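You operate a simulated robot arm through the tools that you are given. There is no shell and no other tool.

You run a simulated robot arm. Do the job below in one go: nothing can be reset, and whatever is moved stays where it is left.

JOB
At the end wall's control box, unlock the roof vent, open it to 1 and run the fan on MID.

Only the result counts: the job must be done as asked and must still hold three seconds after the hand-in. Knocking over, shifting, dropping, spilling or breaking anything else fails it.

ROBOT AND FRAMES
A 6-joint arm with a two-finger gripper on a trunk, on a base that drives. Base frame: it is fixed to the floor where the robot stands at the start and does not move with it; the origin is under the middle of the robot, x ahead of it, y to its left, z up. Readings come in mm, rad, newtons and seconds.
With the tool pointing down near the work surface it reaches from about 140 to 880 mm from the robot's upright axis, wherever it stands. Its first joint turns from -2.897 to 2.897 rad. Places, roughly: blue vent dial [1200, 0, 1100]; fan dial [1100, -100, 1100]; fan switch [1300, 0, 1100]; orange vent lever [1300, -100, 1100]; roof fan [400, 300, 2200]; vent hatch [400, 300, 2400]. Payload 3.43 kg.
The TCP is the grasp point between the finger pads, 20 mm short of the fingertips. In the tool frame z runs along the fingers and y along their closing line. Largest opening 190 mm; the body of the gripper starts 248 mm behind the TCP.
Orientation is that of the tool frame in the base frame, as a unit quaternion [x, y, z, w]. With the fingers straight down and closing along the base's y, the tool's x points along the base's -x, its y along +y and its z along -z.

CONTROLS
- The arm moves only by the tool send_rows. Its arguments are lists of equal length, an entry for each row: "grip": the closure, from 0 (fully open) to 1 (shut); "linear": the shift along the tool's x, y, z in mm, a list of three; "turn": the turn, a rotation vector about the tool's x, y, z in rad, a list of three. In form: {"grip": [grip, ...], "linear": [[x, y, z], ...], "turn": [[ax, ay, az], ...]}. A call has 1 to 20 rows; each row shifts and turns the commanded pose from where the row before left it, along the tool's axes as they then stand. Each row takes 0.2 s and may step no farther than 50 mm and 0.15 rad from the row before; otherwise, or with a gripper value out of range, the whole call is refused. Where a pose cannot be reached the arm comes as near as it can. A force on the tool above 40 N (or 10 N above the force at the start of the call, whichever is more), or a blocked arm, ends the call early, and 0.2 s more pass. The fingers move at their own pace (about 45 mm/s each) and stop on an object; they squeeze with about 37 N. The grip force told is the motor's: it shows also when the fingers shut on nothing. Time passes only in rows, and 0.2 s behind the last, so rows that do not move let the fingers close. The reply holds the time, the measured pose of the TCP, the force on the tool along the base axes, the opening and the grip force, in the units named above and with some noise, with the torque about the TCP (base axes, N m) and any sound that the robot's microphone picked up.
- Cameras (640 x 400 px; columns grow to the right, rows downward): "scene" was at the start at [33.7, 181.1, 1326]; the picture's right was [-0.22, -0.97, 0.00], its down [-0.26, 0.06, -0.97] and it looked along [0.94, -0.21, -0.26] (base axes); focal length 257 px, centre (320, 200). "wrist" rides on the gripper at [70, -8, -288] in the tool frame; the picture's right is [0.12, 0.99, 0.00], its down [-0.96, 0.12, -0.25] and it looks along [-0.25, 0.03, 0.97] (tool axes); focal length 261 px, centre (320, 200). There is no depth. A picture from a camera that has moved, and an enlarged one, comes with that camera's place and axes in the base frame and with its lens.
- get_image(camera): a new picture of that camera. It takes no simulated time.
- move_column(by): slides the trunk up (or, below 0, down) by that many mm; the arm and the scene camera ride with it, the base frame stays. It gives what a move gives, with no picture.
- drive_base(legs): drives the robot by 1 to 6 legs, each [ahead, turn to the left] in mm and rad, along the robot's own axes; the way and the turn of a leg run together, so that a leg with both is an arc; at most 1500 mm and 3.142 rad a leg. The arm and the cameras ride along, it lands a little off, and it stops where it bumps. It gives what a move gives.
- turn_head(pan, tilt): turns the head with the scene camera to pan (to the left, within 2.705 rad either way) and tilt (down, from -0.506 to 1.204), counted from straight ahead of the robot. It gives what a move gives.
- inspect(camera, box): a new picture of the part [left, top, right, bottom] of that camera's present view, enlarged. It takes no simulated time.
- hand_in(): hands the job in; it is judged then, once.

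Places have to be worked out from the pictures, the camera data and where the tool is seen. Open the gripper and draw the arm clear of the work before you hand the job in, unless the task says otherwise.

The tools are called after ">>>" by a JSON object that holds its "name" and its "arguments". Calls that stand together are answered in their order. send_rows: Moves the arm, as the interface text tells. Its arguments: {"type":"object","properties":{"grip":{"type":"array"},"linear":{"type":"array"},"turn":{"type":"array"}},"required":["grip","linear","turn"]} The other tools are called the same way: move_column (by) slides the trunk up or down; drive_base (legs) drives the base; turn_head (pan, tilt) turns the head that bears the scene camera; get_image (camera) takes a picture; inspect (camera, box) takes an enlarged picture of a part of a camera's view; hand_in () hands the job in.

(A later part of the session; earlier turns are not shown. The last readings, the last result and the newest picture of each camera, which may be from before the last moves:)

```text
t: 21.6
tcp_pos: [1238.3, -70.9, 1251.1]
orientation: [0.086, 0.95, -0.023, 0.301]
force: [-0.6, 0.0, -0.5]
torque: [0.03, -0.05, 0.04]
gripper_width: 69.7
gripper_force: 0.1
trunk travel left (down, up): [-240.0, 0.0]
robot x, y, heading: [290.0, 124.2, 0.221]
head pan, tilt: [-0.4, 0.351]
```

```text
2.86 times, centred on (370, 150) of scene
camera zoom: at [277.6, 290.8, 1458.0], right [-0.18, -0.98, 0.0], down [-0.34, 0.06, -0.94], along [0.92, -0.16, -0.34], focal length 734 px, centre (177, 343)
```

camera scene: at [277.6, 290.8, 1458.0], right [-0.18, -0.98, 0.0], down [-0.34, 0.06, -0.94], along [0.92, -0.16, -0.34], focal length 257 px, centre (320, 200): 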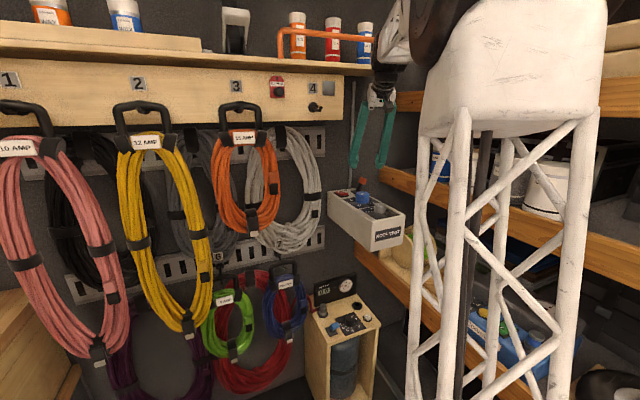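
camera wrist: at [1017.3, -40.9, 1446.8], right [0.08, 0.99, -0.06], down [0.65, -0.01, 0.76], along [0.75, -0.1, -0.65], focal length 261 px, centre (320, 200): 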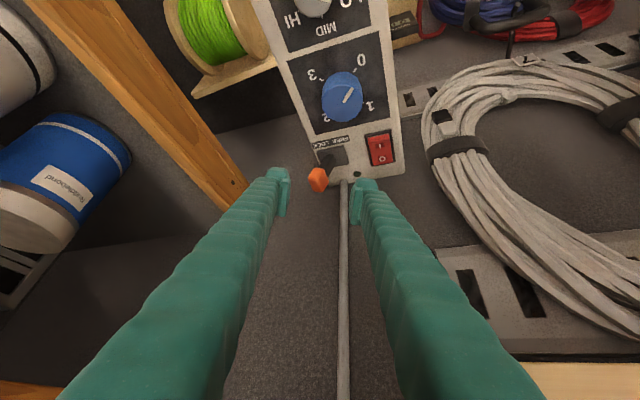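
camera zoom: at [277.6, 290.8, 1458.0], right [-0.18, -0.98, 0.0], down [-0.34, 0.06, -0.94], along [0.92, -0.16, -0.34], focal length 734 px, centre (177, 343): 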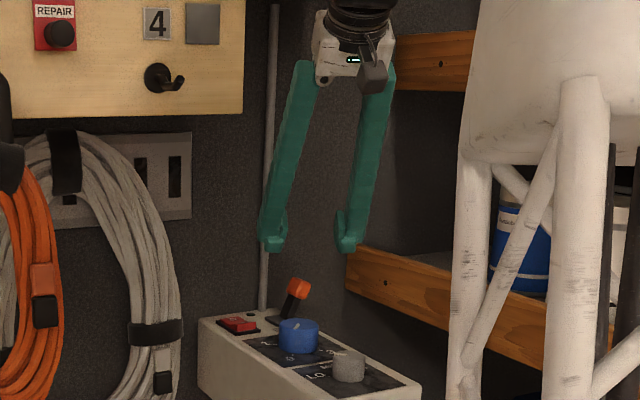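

Alignment is good. I'll advance 115 mm along the tool axis so that the open fingers straddle the orange knob.

>>> {"name": "send_rows", "arguments": {"grip": [0.632, 0.632, 0.632, 0.632], "linear": [[0, 0, 40], [0, 0, 40], [0, 0, 20], [0, 0, 15]], "turn": [[0, 0, 0], [0, 0, 0], [0, 0, 0], [0, 0, 0]]}}

>>> {"name": "get_image", "arguments": {"camera": "wrist"}}

>>> {"name": "inspect", "arguments": {"camera": "scene", "box": [320, 80, 420, 220]}}

```text
t: 22.6
tcp_pos: [1304.6, -81.3, 1157.5]
orientation: [0.085, 0.95, -0.023, 0.298]
force: [-0.5, -1.1, 0.7]
torque: [0.01, -0.05, 0.01]
gripper_width: 69.6
gripper_force: 0.3
trunk travel left (down, up): [-240.0, 0.0]
robot x, y, heading: [285.8, 125.1, 0.219]
head pan, tilt: [-0.4, 0.351]
```

```text
taken
camera wrist: at [1083.4, -52.5, 1353.3], right [0.08, 1.0, -0.06], down [0.66, 0.0, 0.75], along [0.75, -0.1, -0.65], focal length 261 px, centre (320, 200)
```

wrist: 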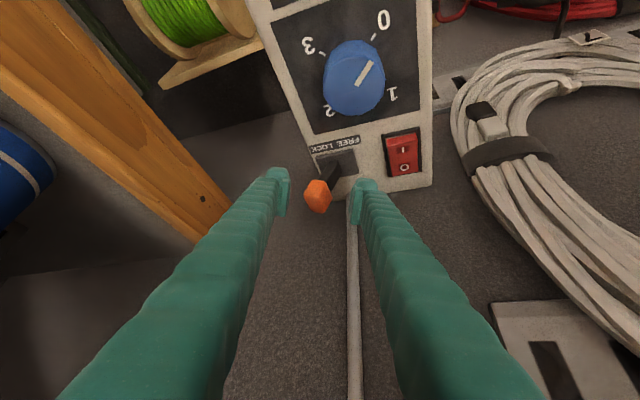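

```text
2.86 times, centred on (370, 150) of scene
camera zoom: at [278.1, 290.9, 1458.0], right [-0.17, -0.98, 0.0], down [-0.34, 0.06, -0.94], along [0.92, -0.16, -0.34], focal length 734 px, centre (177, 343)
```

zoom: 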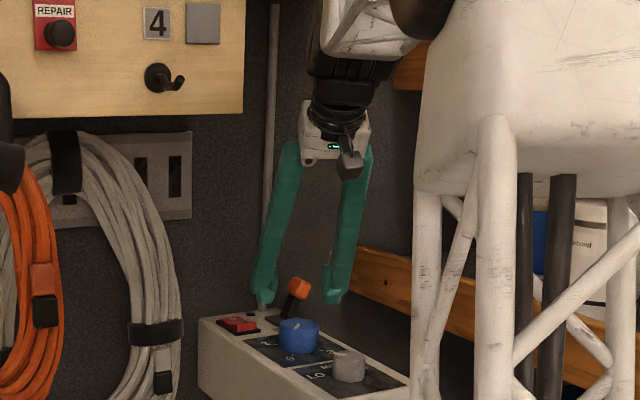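

The orange knob is centred between the pads. I'll now push it to the left (FREE side) by moving along the room's left direction in 10 mm steps.

>>> {"name": "send_rows", "arguments": {"grip": [0.632, 0.632, 0.632, 0.632, 0.632], "linear": [[3.2, 9.2, -2.2], [3.2, 9.2, -2.2], [3.2, 9.2, -2.2], [3.2, 9.2, -2.2], [3.2, 9.2, -2.2]], "turn": [[0, 0, 0], [0, 0, 0], [0, 0, 0], [0, 0, 0], [0, 0, 0]]}}

>>> {"name": "inspect", "arguments": {"camera": "wrist", "box": [250, 100, 430, 220]}}

>>> {"name": "inspect", "arguments": {"camera": "scene", "box": [320, 130, 420, 220]}}

```text
t: 23.8
tcp_pos: [1293.9, -32.9, 1156.1]
orientation: [0.085, 0.95, -0.023, 0.3]
force: [0.2, -0.6, 0.0]
torque: [0.01, 0.03, 0.04]
gripper_width: 69.9
gripper_force: 0.1
trunk travel left (down, up): [-240.0, 0.0]
robot x, y, heading: [286.5, 121.6, 0.219]
head pan, tilt: [-0.4, 0.351]
```

```text
3.33 times, centred on (340, 160) of wrist
camera zoom: at [1072.9, -3.8, 1352.9], right [0.08, 1.0, -0.06], down [0.66, 0.0, 0.76], along [0.75, -0.1, -0.65], focal length 869 px, centre (253, 333)
```

zoom: 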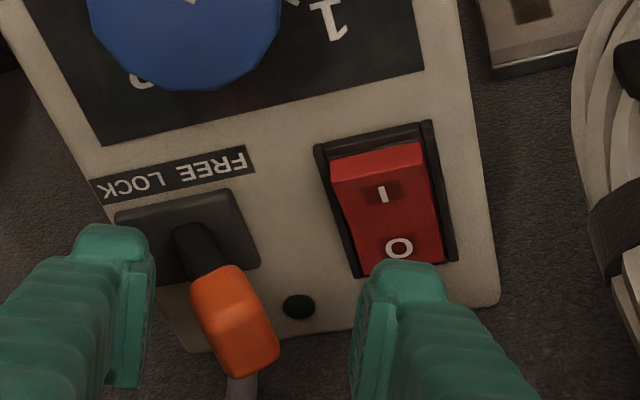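

```text
4.44 times, centred on (370, 175) of scene
camera zoom: at [278.2, 290.8, 1458.0], right [-0.17, -0.98, 0.0], down [-0.34, 0.06, -0.94], along [0.92, -0.16, -0.34], focal length 1142 px, centre (98, 311)
```

zoom: 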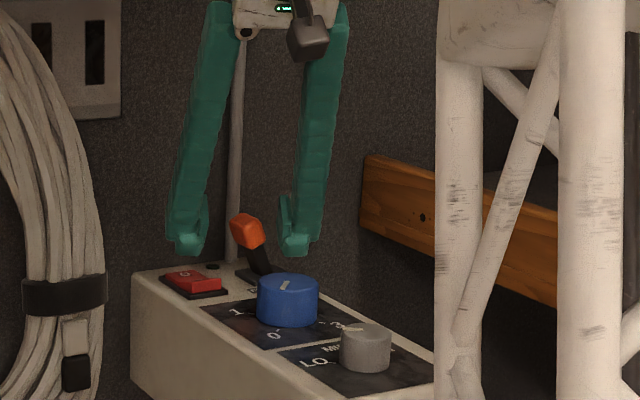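

The lever has swung over to the left (FREE side) and no longer touches the right finger. I'll nudge a bit further in small steps to feel whether it's at its stop.

>>> {"name": "send_rows", "arguments": {"grip": [0.632, 0.632, 0.632], "linear": [[1.6, 4.6, -1.1], [1.6, 4.6, -1.1], [0, 0, 0]], "turn": [[0, 0, 0], [0, 0, 0], [0, 0, 0]]}}

>>> {"name": "inspect", "arguments": {"camera": "wrist", "box": [250, 100, 430, 220]}}

>>> {"name": "inspect", "arguments": {"camera": "scene", "box": [335, 150, 415, 200]}}

```text
t: 24.6
tcp_pos: [1289.8, -24.5, 1156.8]
orientation: [0.085, 0.95, -0.024, 0.299]
force: [-0.6, -0.5, 0.3]
torque: [-0.02, -0.02, 0.01]
gripper_width: 69.8
gripper_force: 0.4
trunk travel left (down, up): [-240.0, 0.0]
robot x, y, heading: [292.7, 125.6, 0.222]
head pan, tilt: [-0.4, 0.351]
```

```text
3.33 times, centred on (340, 160) of wrist
camera zoom: at [1070.2, 5.2, 1352.7], right [0.08, 1.0, -0.06], down [0.66, -0.01, 0.75], along [0.75, -0.1, -0.65], focal length 869 px, centre (253, 333)
```

zoom: 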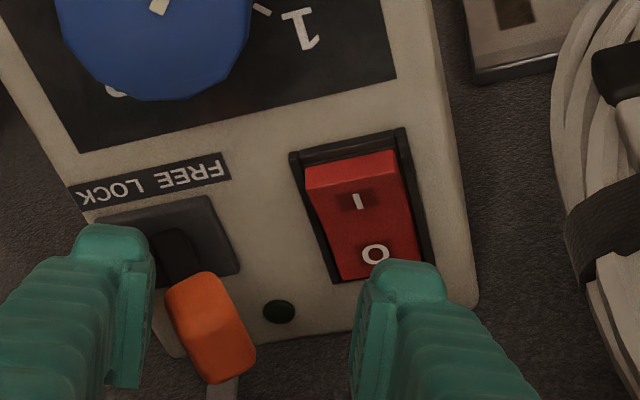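

```text
8.00 times, centred on (375, 175) of scene
camera zoom: at [278.2, 290.9, 1458.0], right [-0.18, -0.98, 0.0], down [-0.34, 0.06, -0.94], along [0.92, -0.16, -0.34], focal length 2056 px, centre (-120, 400)
```

zoom: 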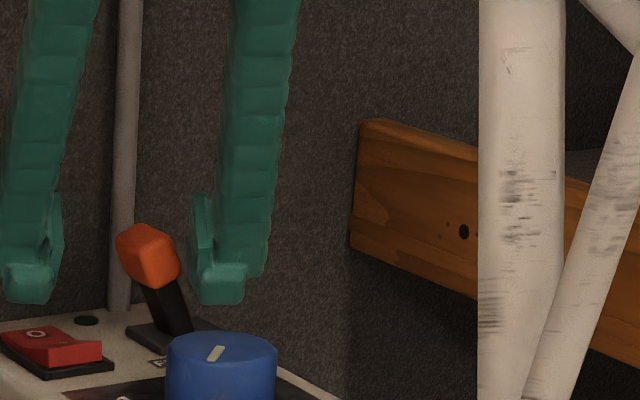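

The lever leans clearly left now, still clear of the finger. I'll go three more 5 mm steps to confirm a firm stop.

>>> {"name": "send_rows", "arguments": {"grip": [0.632, 0.632, 0.632], "linear": [[1.6, 4.6, -1.1], [1.6, 4.6, -1.1], [1.6, 4.6, -1.1]], "turn": [[0, 0, 0], [0, 0, 0], [0, 0, 0]]}}

>>> {"name": "inspect", "arguments": {"camera": "scene", "box": [335, 150, 415, 200]}}

```text
t: 25.4
tcp_pos: [1286.2, -12.4, 1157.1]
orientation: [0.085, 0.95, -0.023, 0.299]
force: [-1.4, -29.6, 7.0]
torque: [-0.68, -0.04, 0.04]
gripper_width: 87.1
gripper_force: 15.2
trunk travel left (down, up): [-240.0, 0.0]
robot x, y, heading: [287.4, 121.0, 0.217]
head pan, tilt: [-0.4, 0.351]
```

```text
8.00 times, centred on (375, 175) of scene
camera zoom: at [278.5, 289.4, 1458.3], right [-0.18, -0.98, 0.0], down [-0.34, 0.06, -0.94], along [0.92, -0.17, -0.34], focal length 2056 px, centre (-120, 400)
```

zoom: 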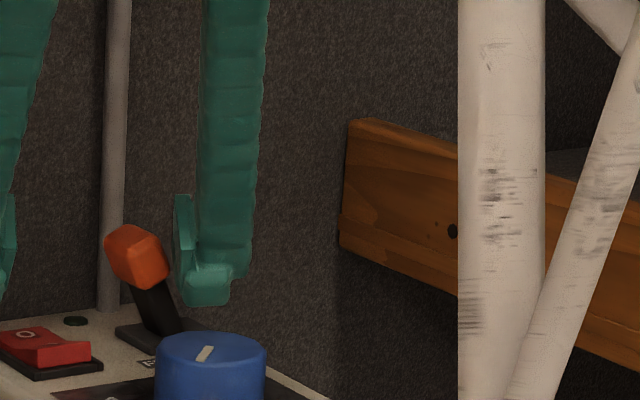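

The stop is felt (≈30 N), so the lever is fully at FREE. I'll back off to the right by 25 mm and withdraw along the tool axis.

>>> {"name": "send_rows", "arguments": {"grip": [0.632, 0.632, 0.632, 0.632, 0.632, 0.632], "linear": [[-4.0, -11.5, 2.7], [-4.0, -11.5, 2.7], [0, 0, -40], [0, 0, -40], [0, 0, -40], [0, 0, 0]], "turn": [[0, 0, 0], [0, 0, 0], [0, 0, 0], [0, 0, 0], [0, 0, 0], [0, 0, 0]]}}

>>> {"name": "get_image", "arguments": {"camera": "wrist"}}

>>> {"name": "inspect", "arguments": {"camera": "wrist", "box": [270, 40, 430, 200]}}

>>> {"name": "inspect", "arguments": {"camera": "scene", "box": [320, 165, 420, 235]}}

```text
t: 26.8
tcp_pos: [1224.0, -20.2, 1256.5]
orientation: [0.085, 0.95, -0.023, 0.3]
force: [-0.6, 0.6, -0.7]
torque: [0.0, -0.02, 0.0]
gripper_width: 70.0
gripper_force: 0.1
trunk travel left (down, up): [-240.0, 0.0]
robot x, y, heading: [286.9, 125.5, 0.226]
head pan, tilt: [-0.4, 0.351]
```

```text
taken
camera wrist: at [1004.5, 9.8, 1453.1], right [0.08, 1.0, -0.06], down [0.66, 0.0, 0.76], along [0.75, -0.1, -0.65], focal length 261 px, centre (320, 200)
```

wrist: 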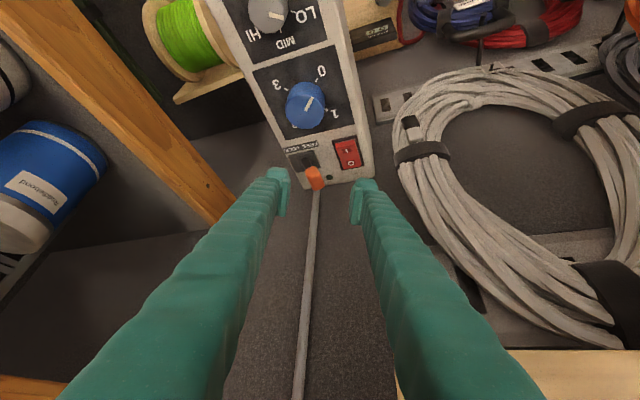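

```text
2.50 times, centred on (350, 120) of wrist
camera zoom: at [1004.5, 9.8, 1453.1], right [0.08, 1.0, -0.06], down [0.66, 0.0, 0.76], along [0.75, -0.1, -0.65], focal length 652 px, centre (245, 400)
```

zoom: 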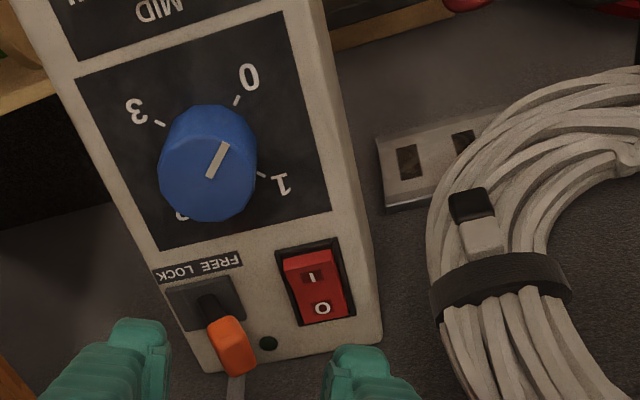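

```text
5.71 times, centred on (370, 200) of scene
camera zoom: at [277.9, 291.0, 1458.0], right [-0.18, -0.98, 0.0], down [-0.34, 0.06, -0.94], along [0.92, -0.16, -0.34], focal length 1469 px, centre (34, 200)
```

zoom: 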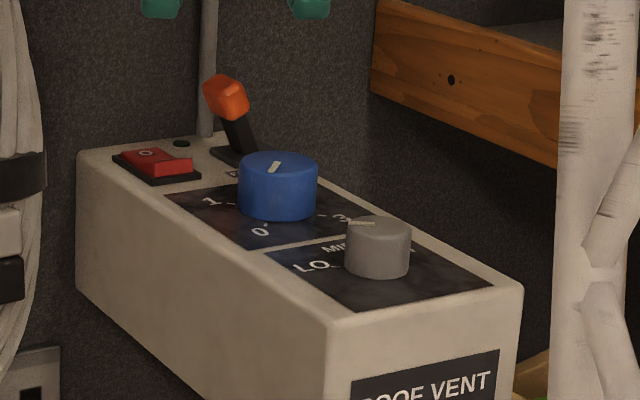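

Lever is at FREE. Next the blue dial, axis at about (1190,-44), top z≈1133. I'll yaw the tool left by 0.49 rad (to have room for the clockwise turn), open to ~85 mm and go above the dial.

>>> {"name": "send_rows", "arguments": {"grip": [0.553, 0.553, 0.553, 0.553, 0.553, 0.553], "linear": [[0, 0, 0], [0, 0, 0], [0, 0, 0], [0, 0, 0], [42, -11.4, -9.3], [0, 0, 0]], "turn": [[-0.0702, 0, -0.1004], [-0.0702, 0, -0.1004], [-0.0702, 0, -0.1004], [-0.0702, 0, -0.1004], [0, 0, 0], [0, 0, 0]]}}

>>> {"name": "get_image", "arguments": {"camera": "wrist"}}

>>> {"name": "get_image", "arguments": {"camera": "scene"}}

```text
t: 28.2
tcp_pos: [1189.7, -42.3, 1238.6]
orientation: [-0.148, 0.942, 0.049, 0.298]
force: [0.0, 0.5, -0.2]
torque: [-0.02, -0.03, 0.01]
gripper_width: 84.9
gripper_force: 0.0
trunk travel left (down, up): [-240.0, 0.0]
robot x, y, heading: [284.7, 121.9, 0.231]
head pan, tilt: [-0.4, 0.351]
```

```text
taken
camera wrist: at [980.0, -121.5, 1433.5], right [-0.4, 0.91, -0.06], down [0.58, 0.3, 0.76], along [0.71, 0.27, -0.65], focal length 261 px, centre (320, 200)
```

wrist: 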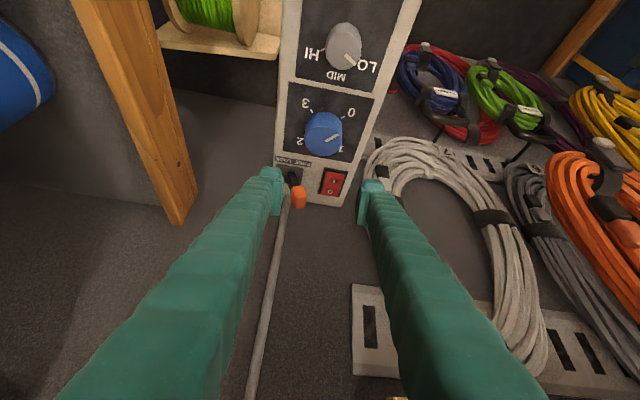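

```text
taken
camera scene: at [278.1, 290.9, 1458.0], right [-0.17, -0.98, 0.0], down [-0.34, 0.06, -0.94], along [0.92, -0.16, -0.34], focal length 257 px, centre (320, 200)
```

scene: 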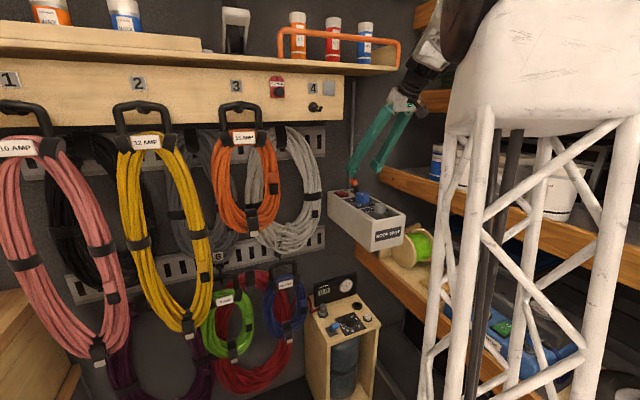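

I'll zoom in on the dial from the wrist camera to check the axis position against the TCP.

>>> {"name": "inspect", "arguments": {"camera": "wrist", "box": [270, 80, 390, 210]}}

>>> {"name": "inspect", "arguments": {"camera": "scene", "box": [320, 130, 420, 220]}}

```text
3.08 times, centred on (330, 145) of wrist
camera zoom: at [980.0, -121.5, 1433.5], right [-0.4, 0.91, -0.06], down [0.58, 0.3, 0.76], along [0.71, 0.27, -0.65], focal length 802 px, centre (289, 369)
```

zoom: 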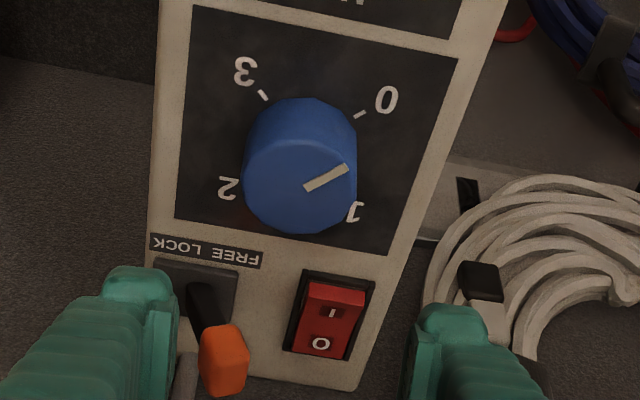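

```text
4.44 times, centred on (370, 175) of scene
camera zoom: at [278.1, 290.9, 1458.0], right [-0.17, -0.98, 0.0], down [-0.34, 0.06, -0.94], along [0.92, -0.16, -0.34], focal length 1142 px, centre (98, 311)
```

zoom: 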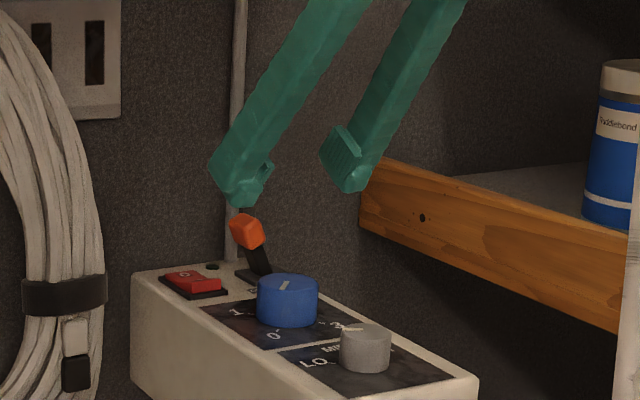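

The dial axis comes out at about (1190.5,-45), within 3 mm of the TCP. I'll descend vertically to z≈1130 with the fingers straddling the dial.

>>> {"name": "send_rows", "arguments": {"grip": [0.553, 0.553, 0.553, 0.553], "linear": [[20.8, -0.9, 29.6], [20.8, -0.9, 29.6], [14.0, -0.6, 20.0], [6.8, -0.4, 9.7]], "turn": [[0, 0, 0], [0, 0, 0], [0, 0, 0], [0, 0, 0]]}}

>>> {"name": "get_image", "arguments": {"camera": "wrist"}}

>>> {"name": "inspect", "arguments": {"camera": "scene", "box": [320, 130, 420, 220]}}

```text
t: 29.2
tcp_pos: [1190.4, -45.5, 1130.0]
orientation: [-0.147, 0.942, 0.05, 0.298]
force: [0.3, 0.4, 0.6]
torque: [0.01, 0.0, -0.02]
gripper_width: 85.1
gripper_force: 0.0
trunk travel left (down, up): [-240.0, 0.0]
robot x, y, heading: [284.3, 120.4, 0.222]
head pan, tilt: [-0.4, 0.351]
```

```text
taken
camera wrist: at [981.4, -125.1, 1325.3], right [-0.4, 0.91, -0.06], down [0.58, 0.3, 0.76], along [0.71, 0.27, -0.65], focal length 261 px, centre (320, 200)
```

wrist: 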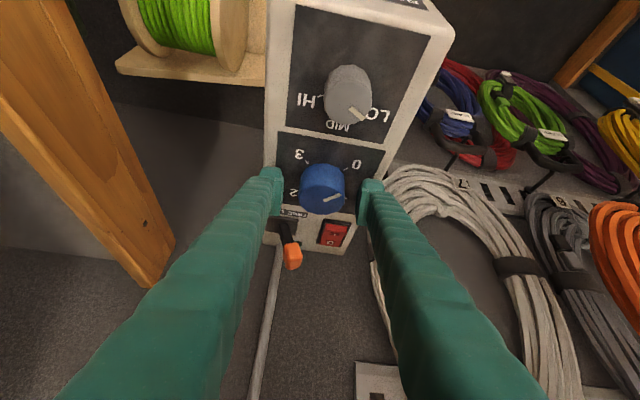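

```text
4.44 times, centred on (370, 175) of scene
camera zoom: at [278.1, 290.8, 1458.0], right [-0.18, -0.98, 0.0], down [-0.34, 0.06, -0.94], along [0.92, -0.16, -0.34], focal length 1142 px, centre (98, 311)
```

zoom: 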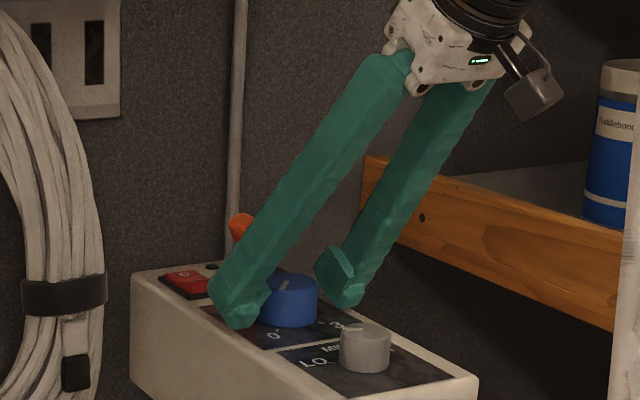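

The dial sits centred between the pads. I'll close the fingers on it.

>>> {"name": "send_rows", "arguments": {"grip": [1, 1, 1, 1], "linear": [[0, 0, 0], [0, 0, 0], [0, 0, 0], [0, 0, 0]], "turn": [[0, 0, 0], [0, 0, 0], [0, 0, 0], [0, 0, 0]]}}

>>> {"name": "get_image", "arguments": {"camera": "wrist"}}

```text
t: 30.2
tcp_pos: [1189.5, -45.5, 1129.7]
orientation: [-0.149, 0.942, 0.051, 0.297]
force: [-7.1, 9.8, -1.5]
torque: [-0.01, 0.02, 0.01]
gripper_width: 52.5
gripper_force: 44.8
trunk travel left (down, up): [-240.0, 0.0]
robot x, y, heading: [286.4, 120.7, 0.226]
head pan, tilt: [-0.4, 0.351]
```

```text
taken
camera wrist: at [981.4, -123.8, 1325.3], right [-0.4, 0.91, -0.06], down [0.58, 0.3, 0.76], along [0.71, 0.27, -0.65], focal length 261 px, centre (320, 200)
```

wrist: 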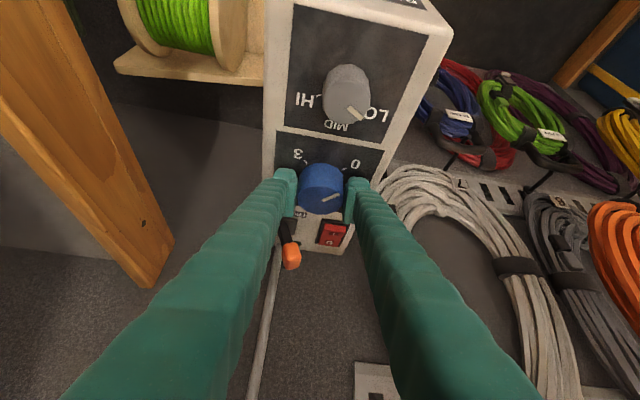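

The fingers hold the dial (52.5 mm). I'll turn it clockwise (seen from above) about the vertical, first 0.28 rad, to feel the resistance.

>>> {"name": "send_rows", "arguments": {"grip": [1, 1, 1], "linear": [[0, 1, 0], [0, 0, 0], [0, 0, 0]], "turn": [[0.0806, 0, 0.1146], [0.0806, 0, 0.1146], [0, 0, 0]]}}

>>> {"name": "inspect", "arguments": {"camera": "wrist", "box": [240, 100, 400, 280]}}

```text
t: 31.0
tcp_pos: [1190.9, -44.7, 1130.8]
orientation: [-0.015, 0.953, 0.008, 0.301]
force: [-5.1, 7.0, -0.5]
torque: [0.09, 0.04, 0.0]
gripper_width: 52.7
gripper_force: 44.6
trunk travel left (down, up): [-240.0, 0.0]
robot x, y, heading: [285.3, 127.0, 0.218]
head pan, tilt: [-0.4, 0.351]
```

```text
2.22 times, centred on (320, 190) of wrist
camera zoom: at [968.2, -62.4, 1325.7], right [-0.13, 0.99, -0.06], down [0.64, 0.13, 0.76], along [0.76, 0.06, -0.65], focal length 579 px, centre (320, 222)
```

zoom: 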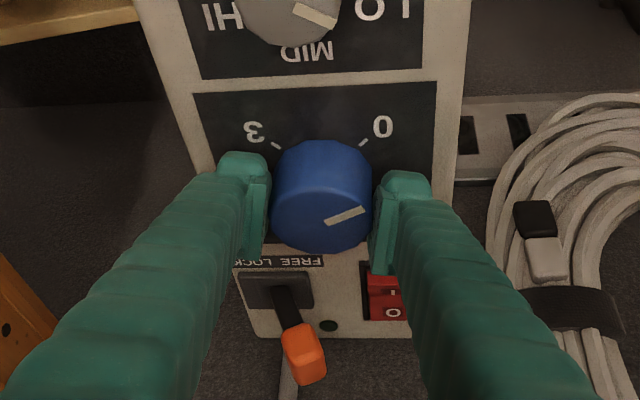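

The dial turns with the fingers with almost no resistance. I'll continue by 0.56 rad.

>>> {"name": "send_rows", "arguments": {"grip": [1, 1, 1, 1, 1], "linear": [[0, 0, 0], [0, 0, 0], [0, 0, 0], [0, 0, 0], [0, 0, 0]], "turn": [[0.0806, 0, 0.1146], [0.0806, 0, 0.1146], [0.0806, 0, 0.1146], [0.0806, 0, 0.1146], [0, 0, 0]]}}

>>> {"name": "inspect", "arguments": {"camera": "wrist", "box": [240, 100, 400, 280]}}

>>> {"name": "get_image", "arguments": {"camera": "scene"}}

```text
t: 32.2
tcp_pos: [1190.4, -45.2, 1131.1]
orientation: [0.25, 0.921, -0.077, 0.29]
force: [-3.4, -9.8, 0.1]
torque: [-0.82, 0.14, 0.01]
gripper_width: 52.4
gripper_force: 44.8
trunk travel left (down, up): [-240.0, 0.0]
robot x, y, heading: [285.5, 122.6, 0.22]
head pan, tilt: [-0.4, 0.351]
```

```text
2.22 times, centred on (320, 190) of wrist
camera zoom: at [994.3, 58.1, 1326.8], right [0.42, 0.91, -0.06], down [0.62, -0.23, 0.75], along [0.67, -0.35, -0.65], focal length 579 px, centre (320, 222)
```

zoom: 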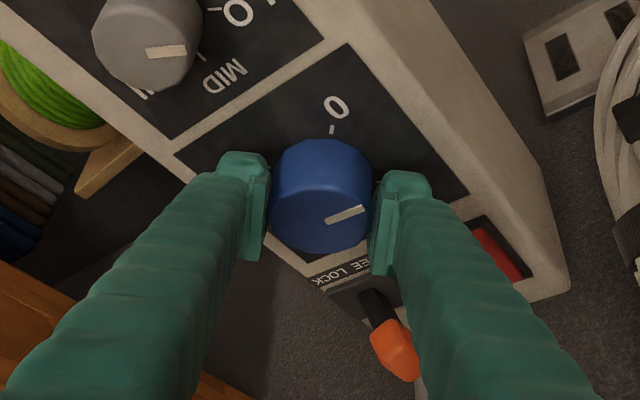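

```text
taken
camera scene: at [278.3, 290.5, 1458.0], right [-0.18, -0.98, 0.0], down [-0.34, 0.06, -0.94], along [0.92, -0.17, -0.34], focal length 257 px, centre (320, 200)
```

scene: 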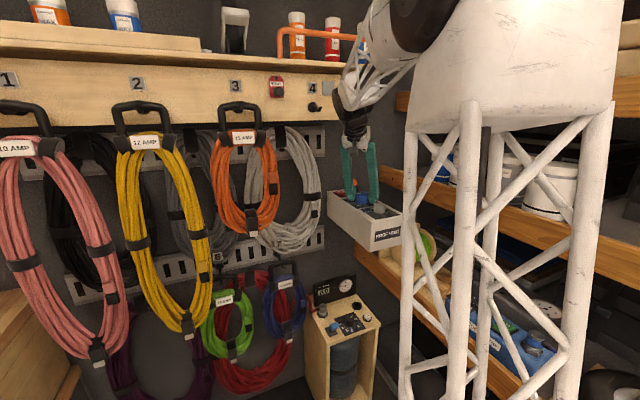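

The dial has turned about 48° with the hand. I'll release it, swing the open hand back by 0.75 rad and look at where the dial stays.

>>> {"name": "send_rows", "arguments": {"grip": [0.553, 0.553, 0.553, 0.553, 0.553, 0.553, 0.553, 0.553, 0.553], "linear": [[0, 0, 0], [0, 0, 0], [0, 0, 0], [0, 0, 0], [0, 0, 0], [0, 0, 0], [0, 0, 0], [0, 0, 0], [0, 0, 0]], "turn": [[0, 0, 0], [0, 0, 0], [0, 0, 0], [-0.0806, 0, -0.1146], [-0.0806, 0, -0.1146], [-0.0806, 0, -0.1146], [-0.0806, 0, -0.1146], [-0.0806, 0, -0.1146], [-0.0288, 0, -0.0409]]}}

>>> {"name": "get_image", "arguments": {"camera": "wrist"}}

>>> {"name": "inspect", "arguments": {"camera": "wrist", "box": [240, 100, 400, 280]}}

```text
t: 34.2
tcp_pos: [1193.0, -46.2, 1131.2]
orientation: [-0.106, 0.947, 0.038, 0.3]
force: [-0.2, 0.2, -0.1]
torque: [-0.03, -0.05, 0.0]
gripper_width: 84.9
gripper_force: 0.1
trunk travel left (down, up): [-240.0, 0.0]
robot x, y, heading: [288.1, 124.2, 0.223]
head pan, tilt: [-0.4, 0.351]
```

```text
taken
camera wrist: at [976.5, -104.5, 1325.1], right [-0.32, 0.95, -0.06], down [0.6, 0.25, 0.76], along [0.73, 0.2, -0.65], focal length 261 px, centre (320, 200)
```

wrist: 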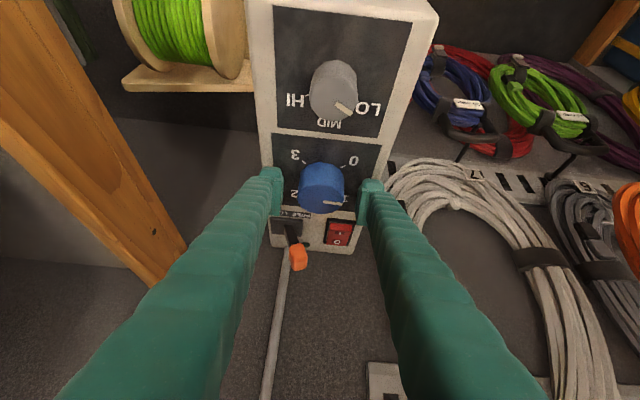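

```text
2.22 times, centred on (320, 190) of wrist
camera zoom: at [976.5, -104.5, 1325.1], right [-0.32, 0.95, -0.06], down [0.6, 0.25, 0.76], along [0.73, 0.2, -0.65], focal length 579 px, centre (320, 222)
```

zoom: 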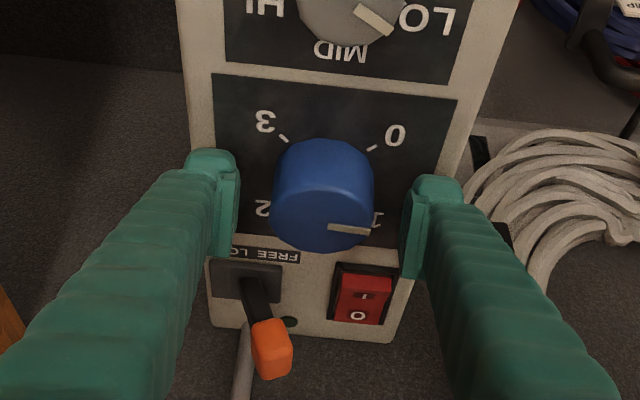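

The dial stayed: its marker now points halfway (about 90° in the room frame, between 0 at 135° and 1 at 45°). I'll grip again and turn the remaining ~0.78 rad clockwise.

>>> {"name": "send_rows", "arguments": {"grip": [1, 1, 1, 1, 1, 1, 1, 1, 1, 1, 1], "linear": [[0, 0, 0], [0, 0, 0], [0, 0, 0], [0, 0, 0], [0, 0, 0], [0, 0, 0], [0, 0, 0], [0, 0, 0], [0, 0, 0], [0, 0, 0], [0, 0, 0]], "turn": [[0, 0, 0], [0, 0, 0], [0, 0, 0], [0, 0, 0], [0.075, 0, 0.1065], [0.075, 0, 0.1065], [0.075, 0, 0.1065], [0.075, 0, 0.1065], [0.075, 0, 0.1065], [0.075, 0, 0.1065], [0, 0, 0]]}}

>>> {"name": "inspect", "arguments": {"camera": "wrist", "box": [240, 100, 400, 280]}}

>>> {"name": "inspect", "arguments": {"camera": "scene", "box": [320, 150, 420, 220]}}

```text
t: 36.6
tcp_pos: [1191.2, -46.6, 1131.0]
orientation: [0.263, 0.917, -0.08, 0.289]
force: [4.9, -6.8, 2.6]
torque: [-0.41, -0.45, 0.01]
gripper_width: 51.5
gripper_force: 44.6
trunk travel left (down, up): [-240.0, 0.0]
robot x, y, heading: [283.9, 123.4, 0.225]
head pan, tilt: [-0.4, 0.351]
```

```text
2.22 times, centred on (320, 190) of wrist
camera zoom: at [998.2, 63.6, 1326.5], right [0.44, 0.89, -0.06], down [0.61, -0.25, 0.75], along [0.66, -0.37, -0.65], focal length 579 px, centre (320, 222)
```

zoom: 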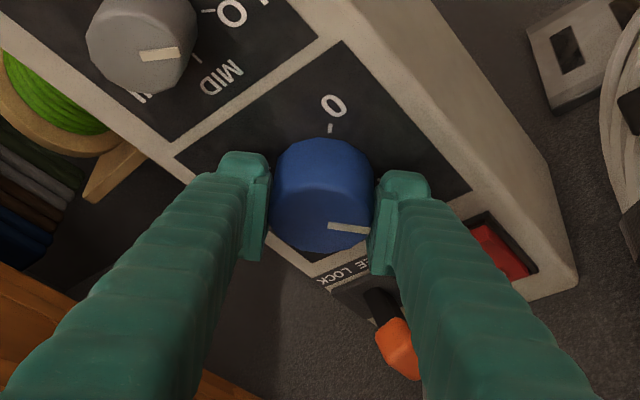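

```text
5.71 times, centred on (370, 185) of scene
camera zoom: at [278.3, 290.6, 1458.0], right [-0.18, -0.98, 0.0], down [-0.34, 0.06, -0.94], along [0.92, -0.16, -0.34], focal length 1469 px, centre (34, 286)
```

zoom: 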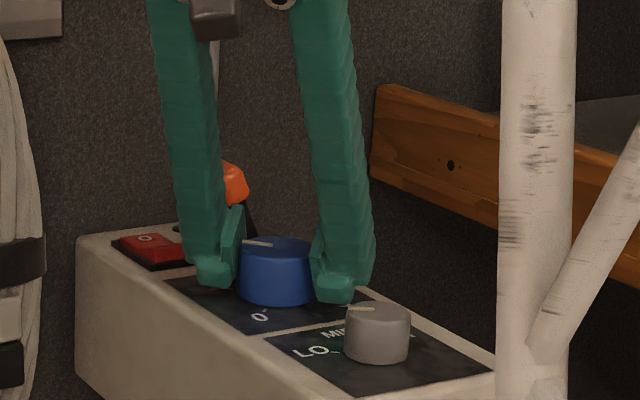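

The marker now computes to about 42–45° (room frame), i.e. at 1. I'll release and rise straight up to check it.

>>> {"name": "send_rows", "arguments": {"grip": [0.553, 0.553, 0.553, 0.553, 0.553, 0.553], "linear": [[0, 0, 0], [0, 0, 0], [0, 0, 0], [-20, 0.2, -28.7], [-20, 0.2, -28.7], [-20, 0.2, -28.7]], "turn": [[0, 0, 0], [0, 0, 0], [0, 0, 0], [0, 0, 0], [0, 0, 0], [0, 0, 0]]}}

>>> {"name": "get_image", "arguments": {"camera": "wrist"}}

>>> {"name": "inspect", "arguments": {"camera": "wrist", "box": [240, 40, 420, 200]}}

>>> {"name": "inspect", "arguments": {"camera": "scene", "box": [320, 150, 420, 220]}}

```text
t: 38.0
tcp_pos: [1190.1, -43.2, 1234.5]
orientation: [0.263, 0.917, -0.081, 0.288]
force: [0.9, -0.5, -0.2]
torque: [-0.02, -0.01, 0.0]
gripper_width: 84.5
gripper_force: 0.1
trunk travel left (down, up): [-240.0, 0.0]
robot x, y, heading: [286.3, 125.7, 0.221]
head pan, tilt: [-0.4, 0.351]
```

```text
taken
camera wrist: at [998.3, 67.1, 1431.1], right [0.44, 0.89, -0.06], down [0.61, -0.25, 0.75], along [0.66, -0.37, -0.65], focal length 261 px, centre (320, 200)
```

wrist: 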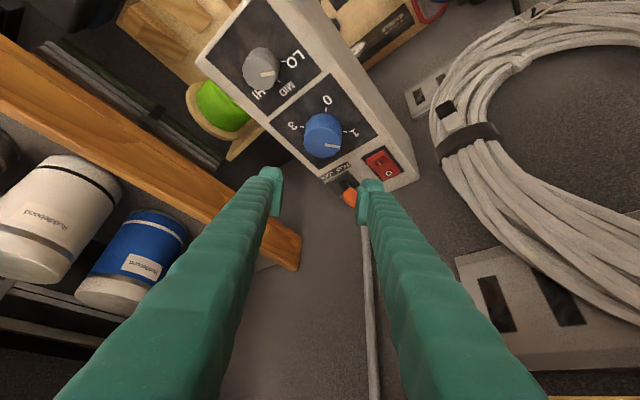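

```text
2.50 times, centred on (330, 120) of wrist
camera zoom: at [998.3, 67.1, 1431.1], right [0.44, 0.89, -0.06], down [0.61, -0.25, 0.75], along [0.66, -0.37, -0.65], focal length 652 px, centre (295, 400)
```

zoom: 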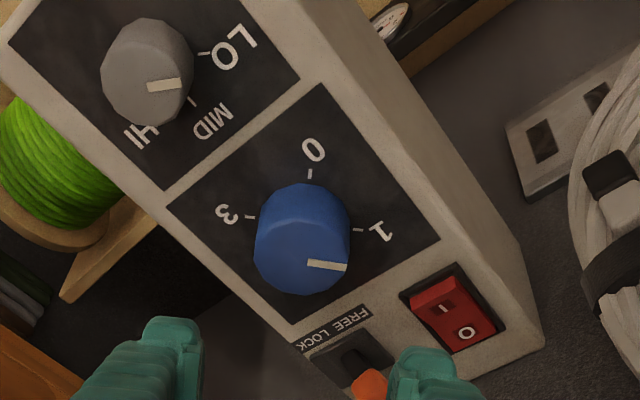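

```text
5.71 times, centred on (370, 185) of scene
camera zoom: at [278.3, 290.9, 1457.9], right [-0.18, -0.98, 0.0], down [-0.34, 0.06, -0.94], along [0.92, -0.16, -0.34], focal length 1469 px, centre (34, 286)
```

zoom: 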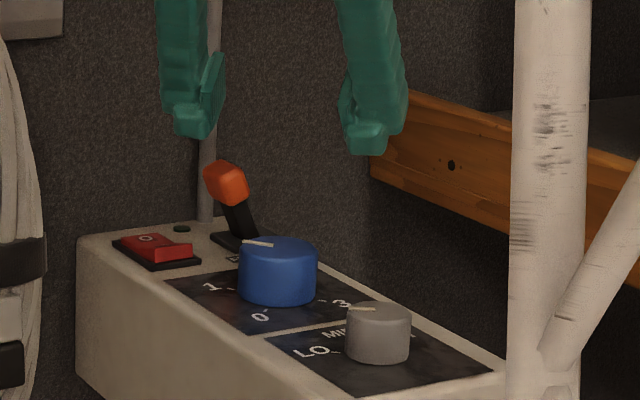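

The blue marker lines up with the "1" tick. Next the fan dial: axis about (1080,-71), LO tick at ≈60° and MID at ≈0° in the room frame, so it needs about 60° clockwise. I'll move over it and yaw the hand to straight.

>>> {"name": "send_rows", "arguments": {"grip": [0.605, 0.605, 0.605, 0.605, 0.605, 0.605, 0.605, 0.605, 0.605, 0.605], "linear": [[21.3, -27.2, -15], [21.3, -27.2, -15], [21.3, -27.2, -15], [0, 0, 0], [0, 0, 0], [0, 0, 0], [0, 0, 0], [0, 0, 0], [0, 0, 0], [0, 0, 0]], "turn": [[0, 0, 0], [0, 0, 0], [0, 0, 0], [-0.0735, 0, -0.1054], [-0.0735, 0, -0.1054], [-0.0735, 0, -0.1054], [-0.0735, 0, -0.1054], [-0.0735, 0, -0.1054], [-0.0735, 0, -0.1054], [0, 0, 0]]}}

>>> {"name": "get_image", "arguments": {"camera": "wrist"}}

>>> {"name": "inspect", "arguments": {"camera": "wrist", "box": [260, 80, 400, 200]}}

>>> {"name": "get_image", "arguments": {"camera": "scene"}}

```text
t: 40.2
tcp_pos: [1082.1, -73.6, 1234.9]
orientation: [-0.102, 0.948, 0.034, 0.299]
force: [0.0, 0.8, -0.6]
torque: [0.01, 0.01, 0.01]
gripper_width: 75.2
gripper_force: 0.0
trunk travel left (down, up): [-240.0, 0.0]
robot x, y, heading: [284.8, 122.7, 0.227]
head pan, tilt: [-0.4, 0.351]
```

```text
taken
camera wrist: at [867.0, -129.7, 1431.0], right [-0.31, 0.95, -0.07], down [0.61, 0.25, 0.76], along [0.73, 0.19, -0.65], focal length 261 px, centre (320, 200)
```

wrist: 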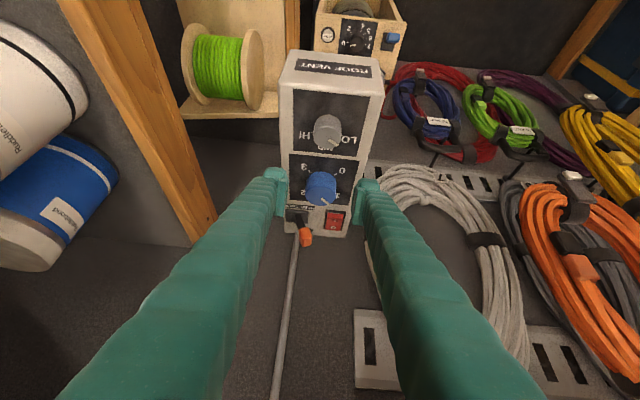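

```text
3.33 times, centred on (330, 140) of wrist
camera zoom: at [867.0, -129.7, 1431.0], right [-0.31, 0.95, -0.07], down [0.61, 0.25, 0.76], along [0.73, 0.19, -0.65], focal length 869 px, centre (287, 400)
```

zoom: 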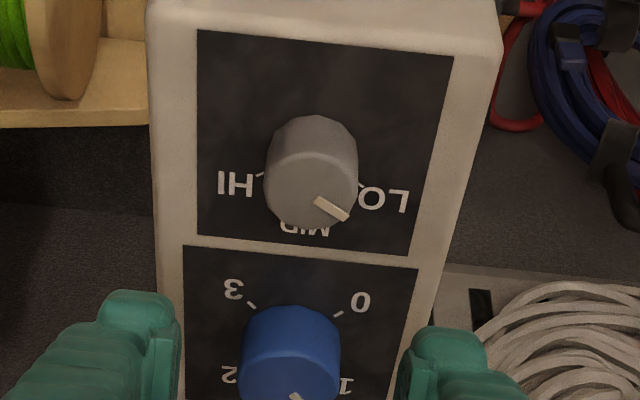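

```text
taken
camera scene: at [278.3, 290.7, 1458.0], right [-0.18, -0.98, 0.0], down [-0.34, 0.06, -0.94], along [0.92, -0.16, -0.34], focal length 257 px, centre (320, 200)
```

scene: 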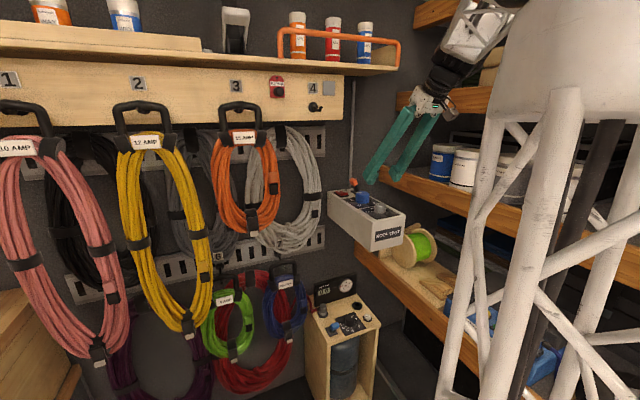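

The fan dial axis computes to about (1078,-72), within 3 mm of the TCP. I'll descend vertically to z≈1130 around it.

>>> {"name": "send_rows", "arguments": {"grip": [0.605, 0.605, 0.605, 0.605], "linear": [[20.3, -0.2, 28], [20.3, -0.2, 28], [13.4, -0.1, 18.5], [7, 0, 9.7]], "turn": [[0, 0, 0], [0, 0, 0], [0, 0, 0], [0, 0, 0]]}}

>>> {"name": "inspect", "arguments": {"camera": "wrist", "box": [240, 100, 400, 280]}}

>>> {"name": "inspect", "arguments": {"camera": "scene", "box": [320, 150, 420, 240]}}

```text
t: 41.2
tcp_pos: [1079.8, -72.2, 1129.9]
orientation: [-0.101, 0.948, 0.033, 0.299]
force: [0.5, 0.7, -0.3]
torque: [0.01, -0.01, -0.01]
gripper_width: 75.0
gripper_force: 0.1
trunk travel left (down, up): [-240.0, 0.0]
robot x, y, heading: [287.8, 127.1, 0.224]
head pan, tilt: [-0.4, 0.351]
```

```text
2.22 times, centred on (320, 190) of wrist
camera zoom: at [866.0, -129.3, 1326.0], right [-0.31, 0.95, -0.07], down [0.61, 0.25, 0.76], along [0.73, 0.19, -0.65], focal length 579 px, centre (320, 222)
```

zoom: 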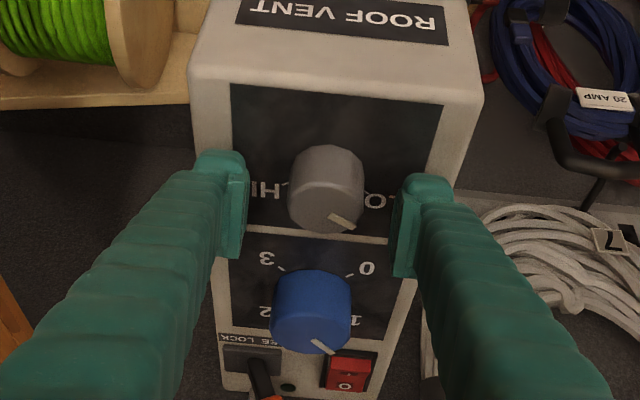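

```text
4.44 times, centred on (370, 195) of scene
camera zoom: at [278.1, 290.9, 1458.0], right [-0.18, -0.98, 0.0], down [-0.34, 0.06, -0.94], along [0.92, -0.16, -0.34], focal length 1142 px, centre (98, 222)
```

zoom: 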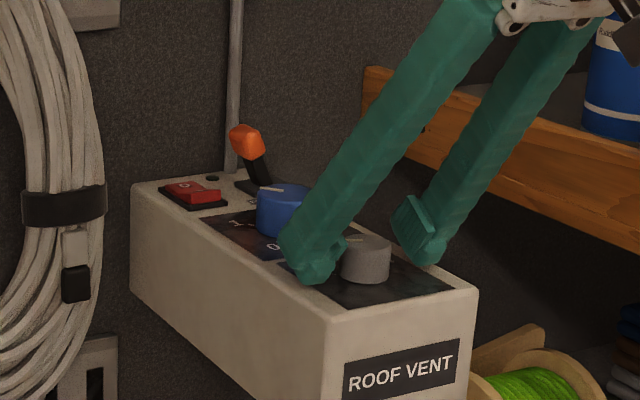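

The dial is between the pads, perhaps a few mm nearer to the robot than the TCP. I'll zoom further to check the fore-aft centring before gripping.

>>> {"name": "inspect", "arguments": {"camera": "wrist", "box": [280, 160, 370, 220]}}

>>> {"name": "inspect", "arguments": {"camera": "scene", "box": [355, 185, 415, 225]}}

```text
6.67 times, centred on (325, 190) of wrist
camera zoom: at [866.0, -129.3, 1326.0], right [-0.31, 0.95, -0.07], down [0.61, 0.25, 0.76], along [0.73, 0.19, -0.65], focal length 1738 px, centre (287, 267)
```

zoom: 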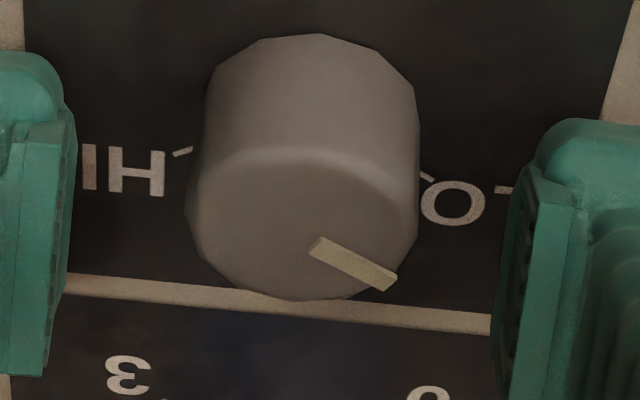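

```text
10.00 times, centred on (385, 205) of scene
camera zoom: at [278.1, 290.9, 1458.0], right [-0.18, -0.98, 0.0], down [-0.34, 0.06, -0.94], along [0.92, -0.16, -0.34], focal length 2570 px, centre (-330, 150)
```

zoom: 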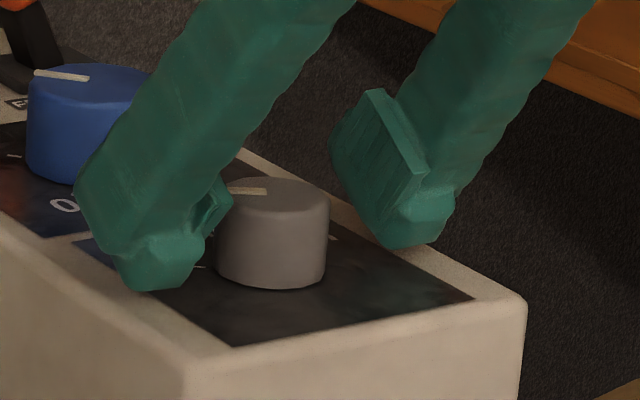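

Centre is within ~2 mm; I'll shift back 2 mm and close on the fan dial.

>>> {"name": "send_rows", "arguments": {"grip": [0.605, 1, 1, 1, 1], "linear": [[1.5, 0.6, -1.1], [0, 0, 0], [0, 0, 0], [0, 0, 0], [0, 0, 0]], "turn": [[0, 0, 0], [0, 0, 0], [0, 0, 0], [0, 0, 0], [0, 0, 0]]}}

>>> {"name": "inspect", "arguments": {"camera": "wrist", "box": [270, 150, 380, 230]}}

```text
t: 42.4
tcp_pos: [1077.6, -72.1, 1131.2]
orientation: [-0.101, 0.948, 0.033, 0.299]
force: [-4.4, 6.7, -1.2]
torque: [0.11, 0.03, 0.0]
gripper_width: 38.6
gripper_force: 44.6
trunk travel left (down, up): [-240.0, 0.0]
robot x, y, heading: [289.5, 124.9, 0.228]
head pan, tilt: [-0.4, 0.351]
```

```text
5.00 times, centred on (325, 190) of wrist
camera zoom: at [863.4, -128.2, 1326.6], right [-0.31, 0.95, -0.06], down [0.61, 0.25, 0.75], along [0.73, 0.19, -0.65], focal length 1303 px, centre (295, 250)
```

zoom: 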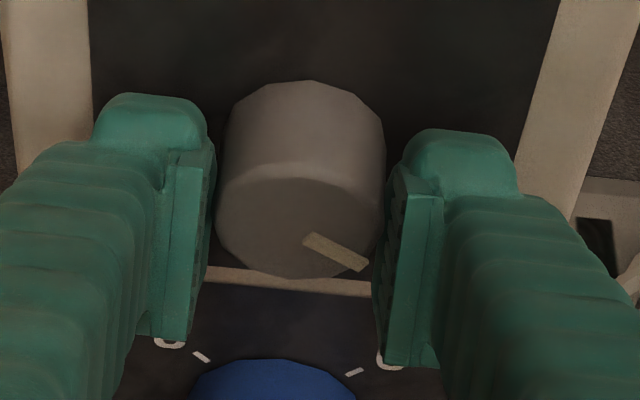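

Gripped at 38.6 mm. I'll turn it clockwise by 1.05 rad (60°) about the vertical.

>>> {"name": "send_rows", "arguments": {"grip": [1, 1, 1, 1, 1, 1, 1, 1, 1], "linear": [[0, 0, 0], [0, 0, 0], [0, 0, 0], [0, 0, 0], [0, 0, 0], [0, 0, 0], [0, 0, 0], [0, 0, 0], [0, 0, 0]], "turn": [[0.0754, 0, 0.1074], [0.0754, 0, 0.1074], [0.0754, 0, 0.1074], [0.0754, 0, 0.1074], [0.0754, 0, 0.1074], [0.0754, 0, 0.1074], [0.0754, 0, 0.1074], [0.0754, 0, 0.1074], [0, 0, 0]]}}

>>> {"name": "inspect", "arguments": {"camera": "wrist", "box": [270, 150, 380, 230]}}

>>> {"name": "get_image", "arguments": {"camera": "scene"}}

```text
t: 44.4
tcp_pos: [1078.9, -74.1, 1131.5]
orientation: [0.388, 0.871, -0.122, 0.274]
force: [0.4, 2.6, 0.3]
torque: [-0.12, -0.14, 0.02]
gripper_width: 38.8
gripper_force: 44.8
trunk travel left (down, up): [-240.0, 0.0]
robot x, y, heading: [285.7, 125.8, 0.225]
head pan, tilt: [-0.4, 0.351]
```

```text
5.00 times, centred on (325, 190) of wrist
camera zoom: at [923.6, 85.3, 1327.4], right [0.67, 0.74, -0.07], down [0.52, -0.4, 0.75], along [0.53, -0.54, -0.65], focal length 1303 px, centre (295, 250)
```

zoom: 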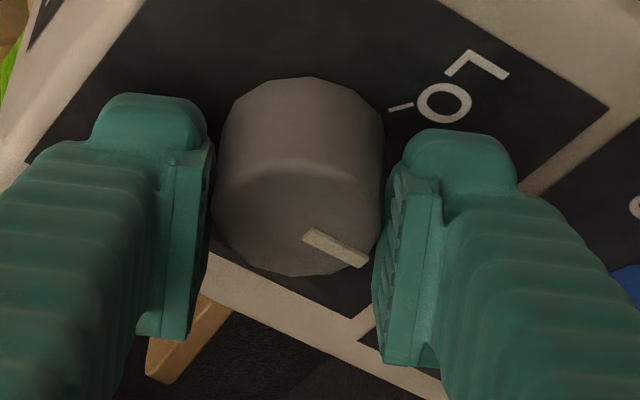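

```text
taken
camera scene: at [278.0, 291.2, 1457.9], right [-0.18, -0.98, 0.0], down [-0.34, 0.06, -0.94], along [0.92, -0.16, -0.34], focal length 257 px, centre (320, 200)
```

scene: 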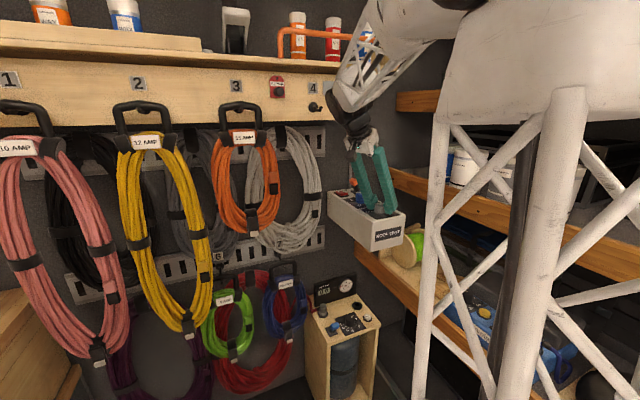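

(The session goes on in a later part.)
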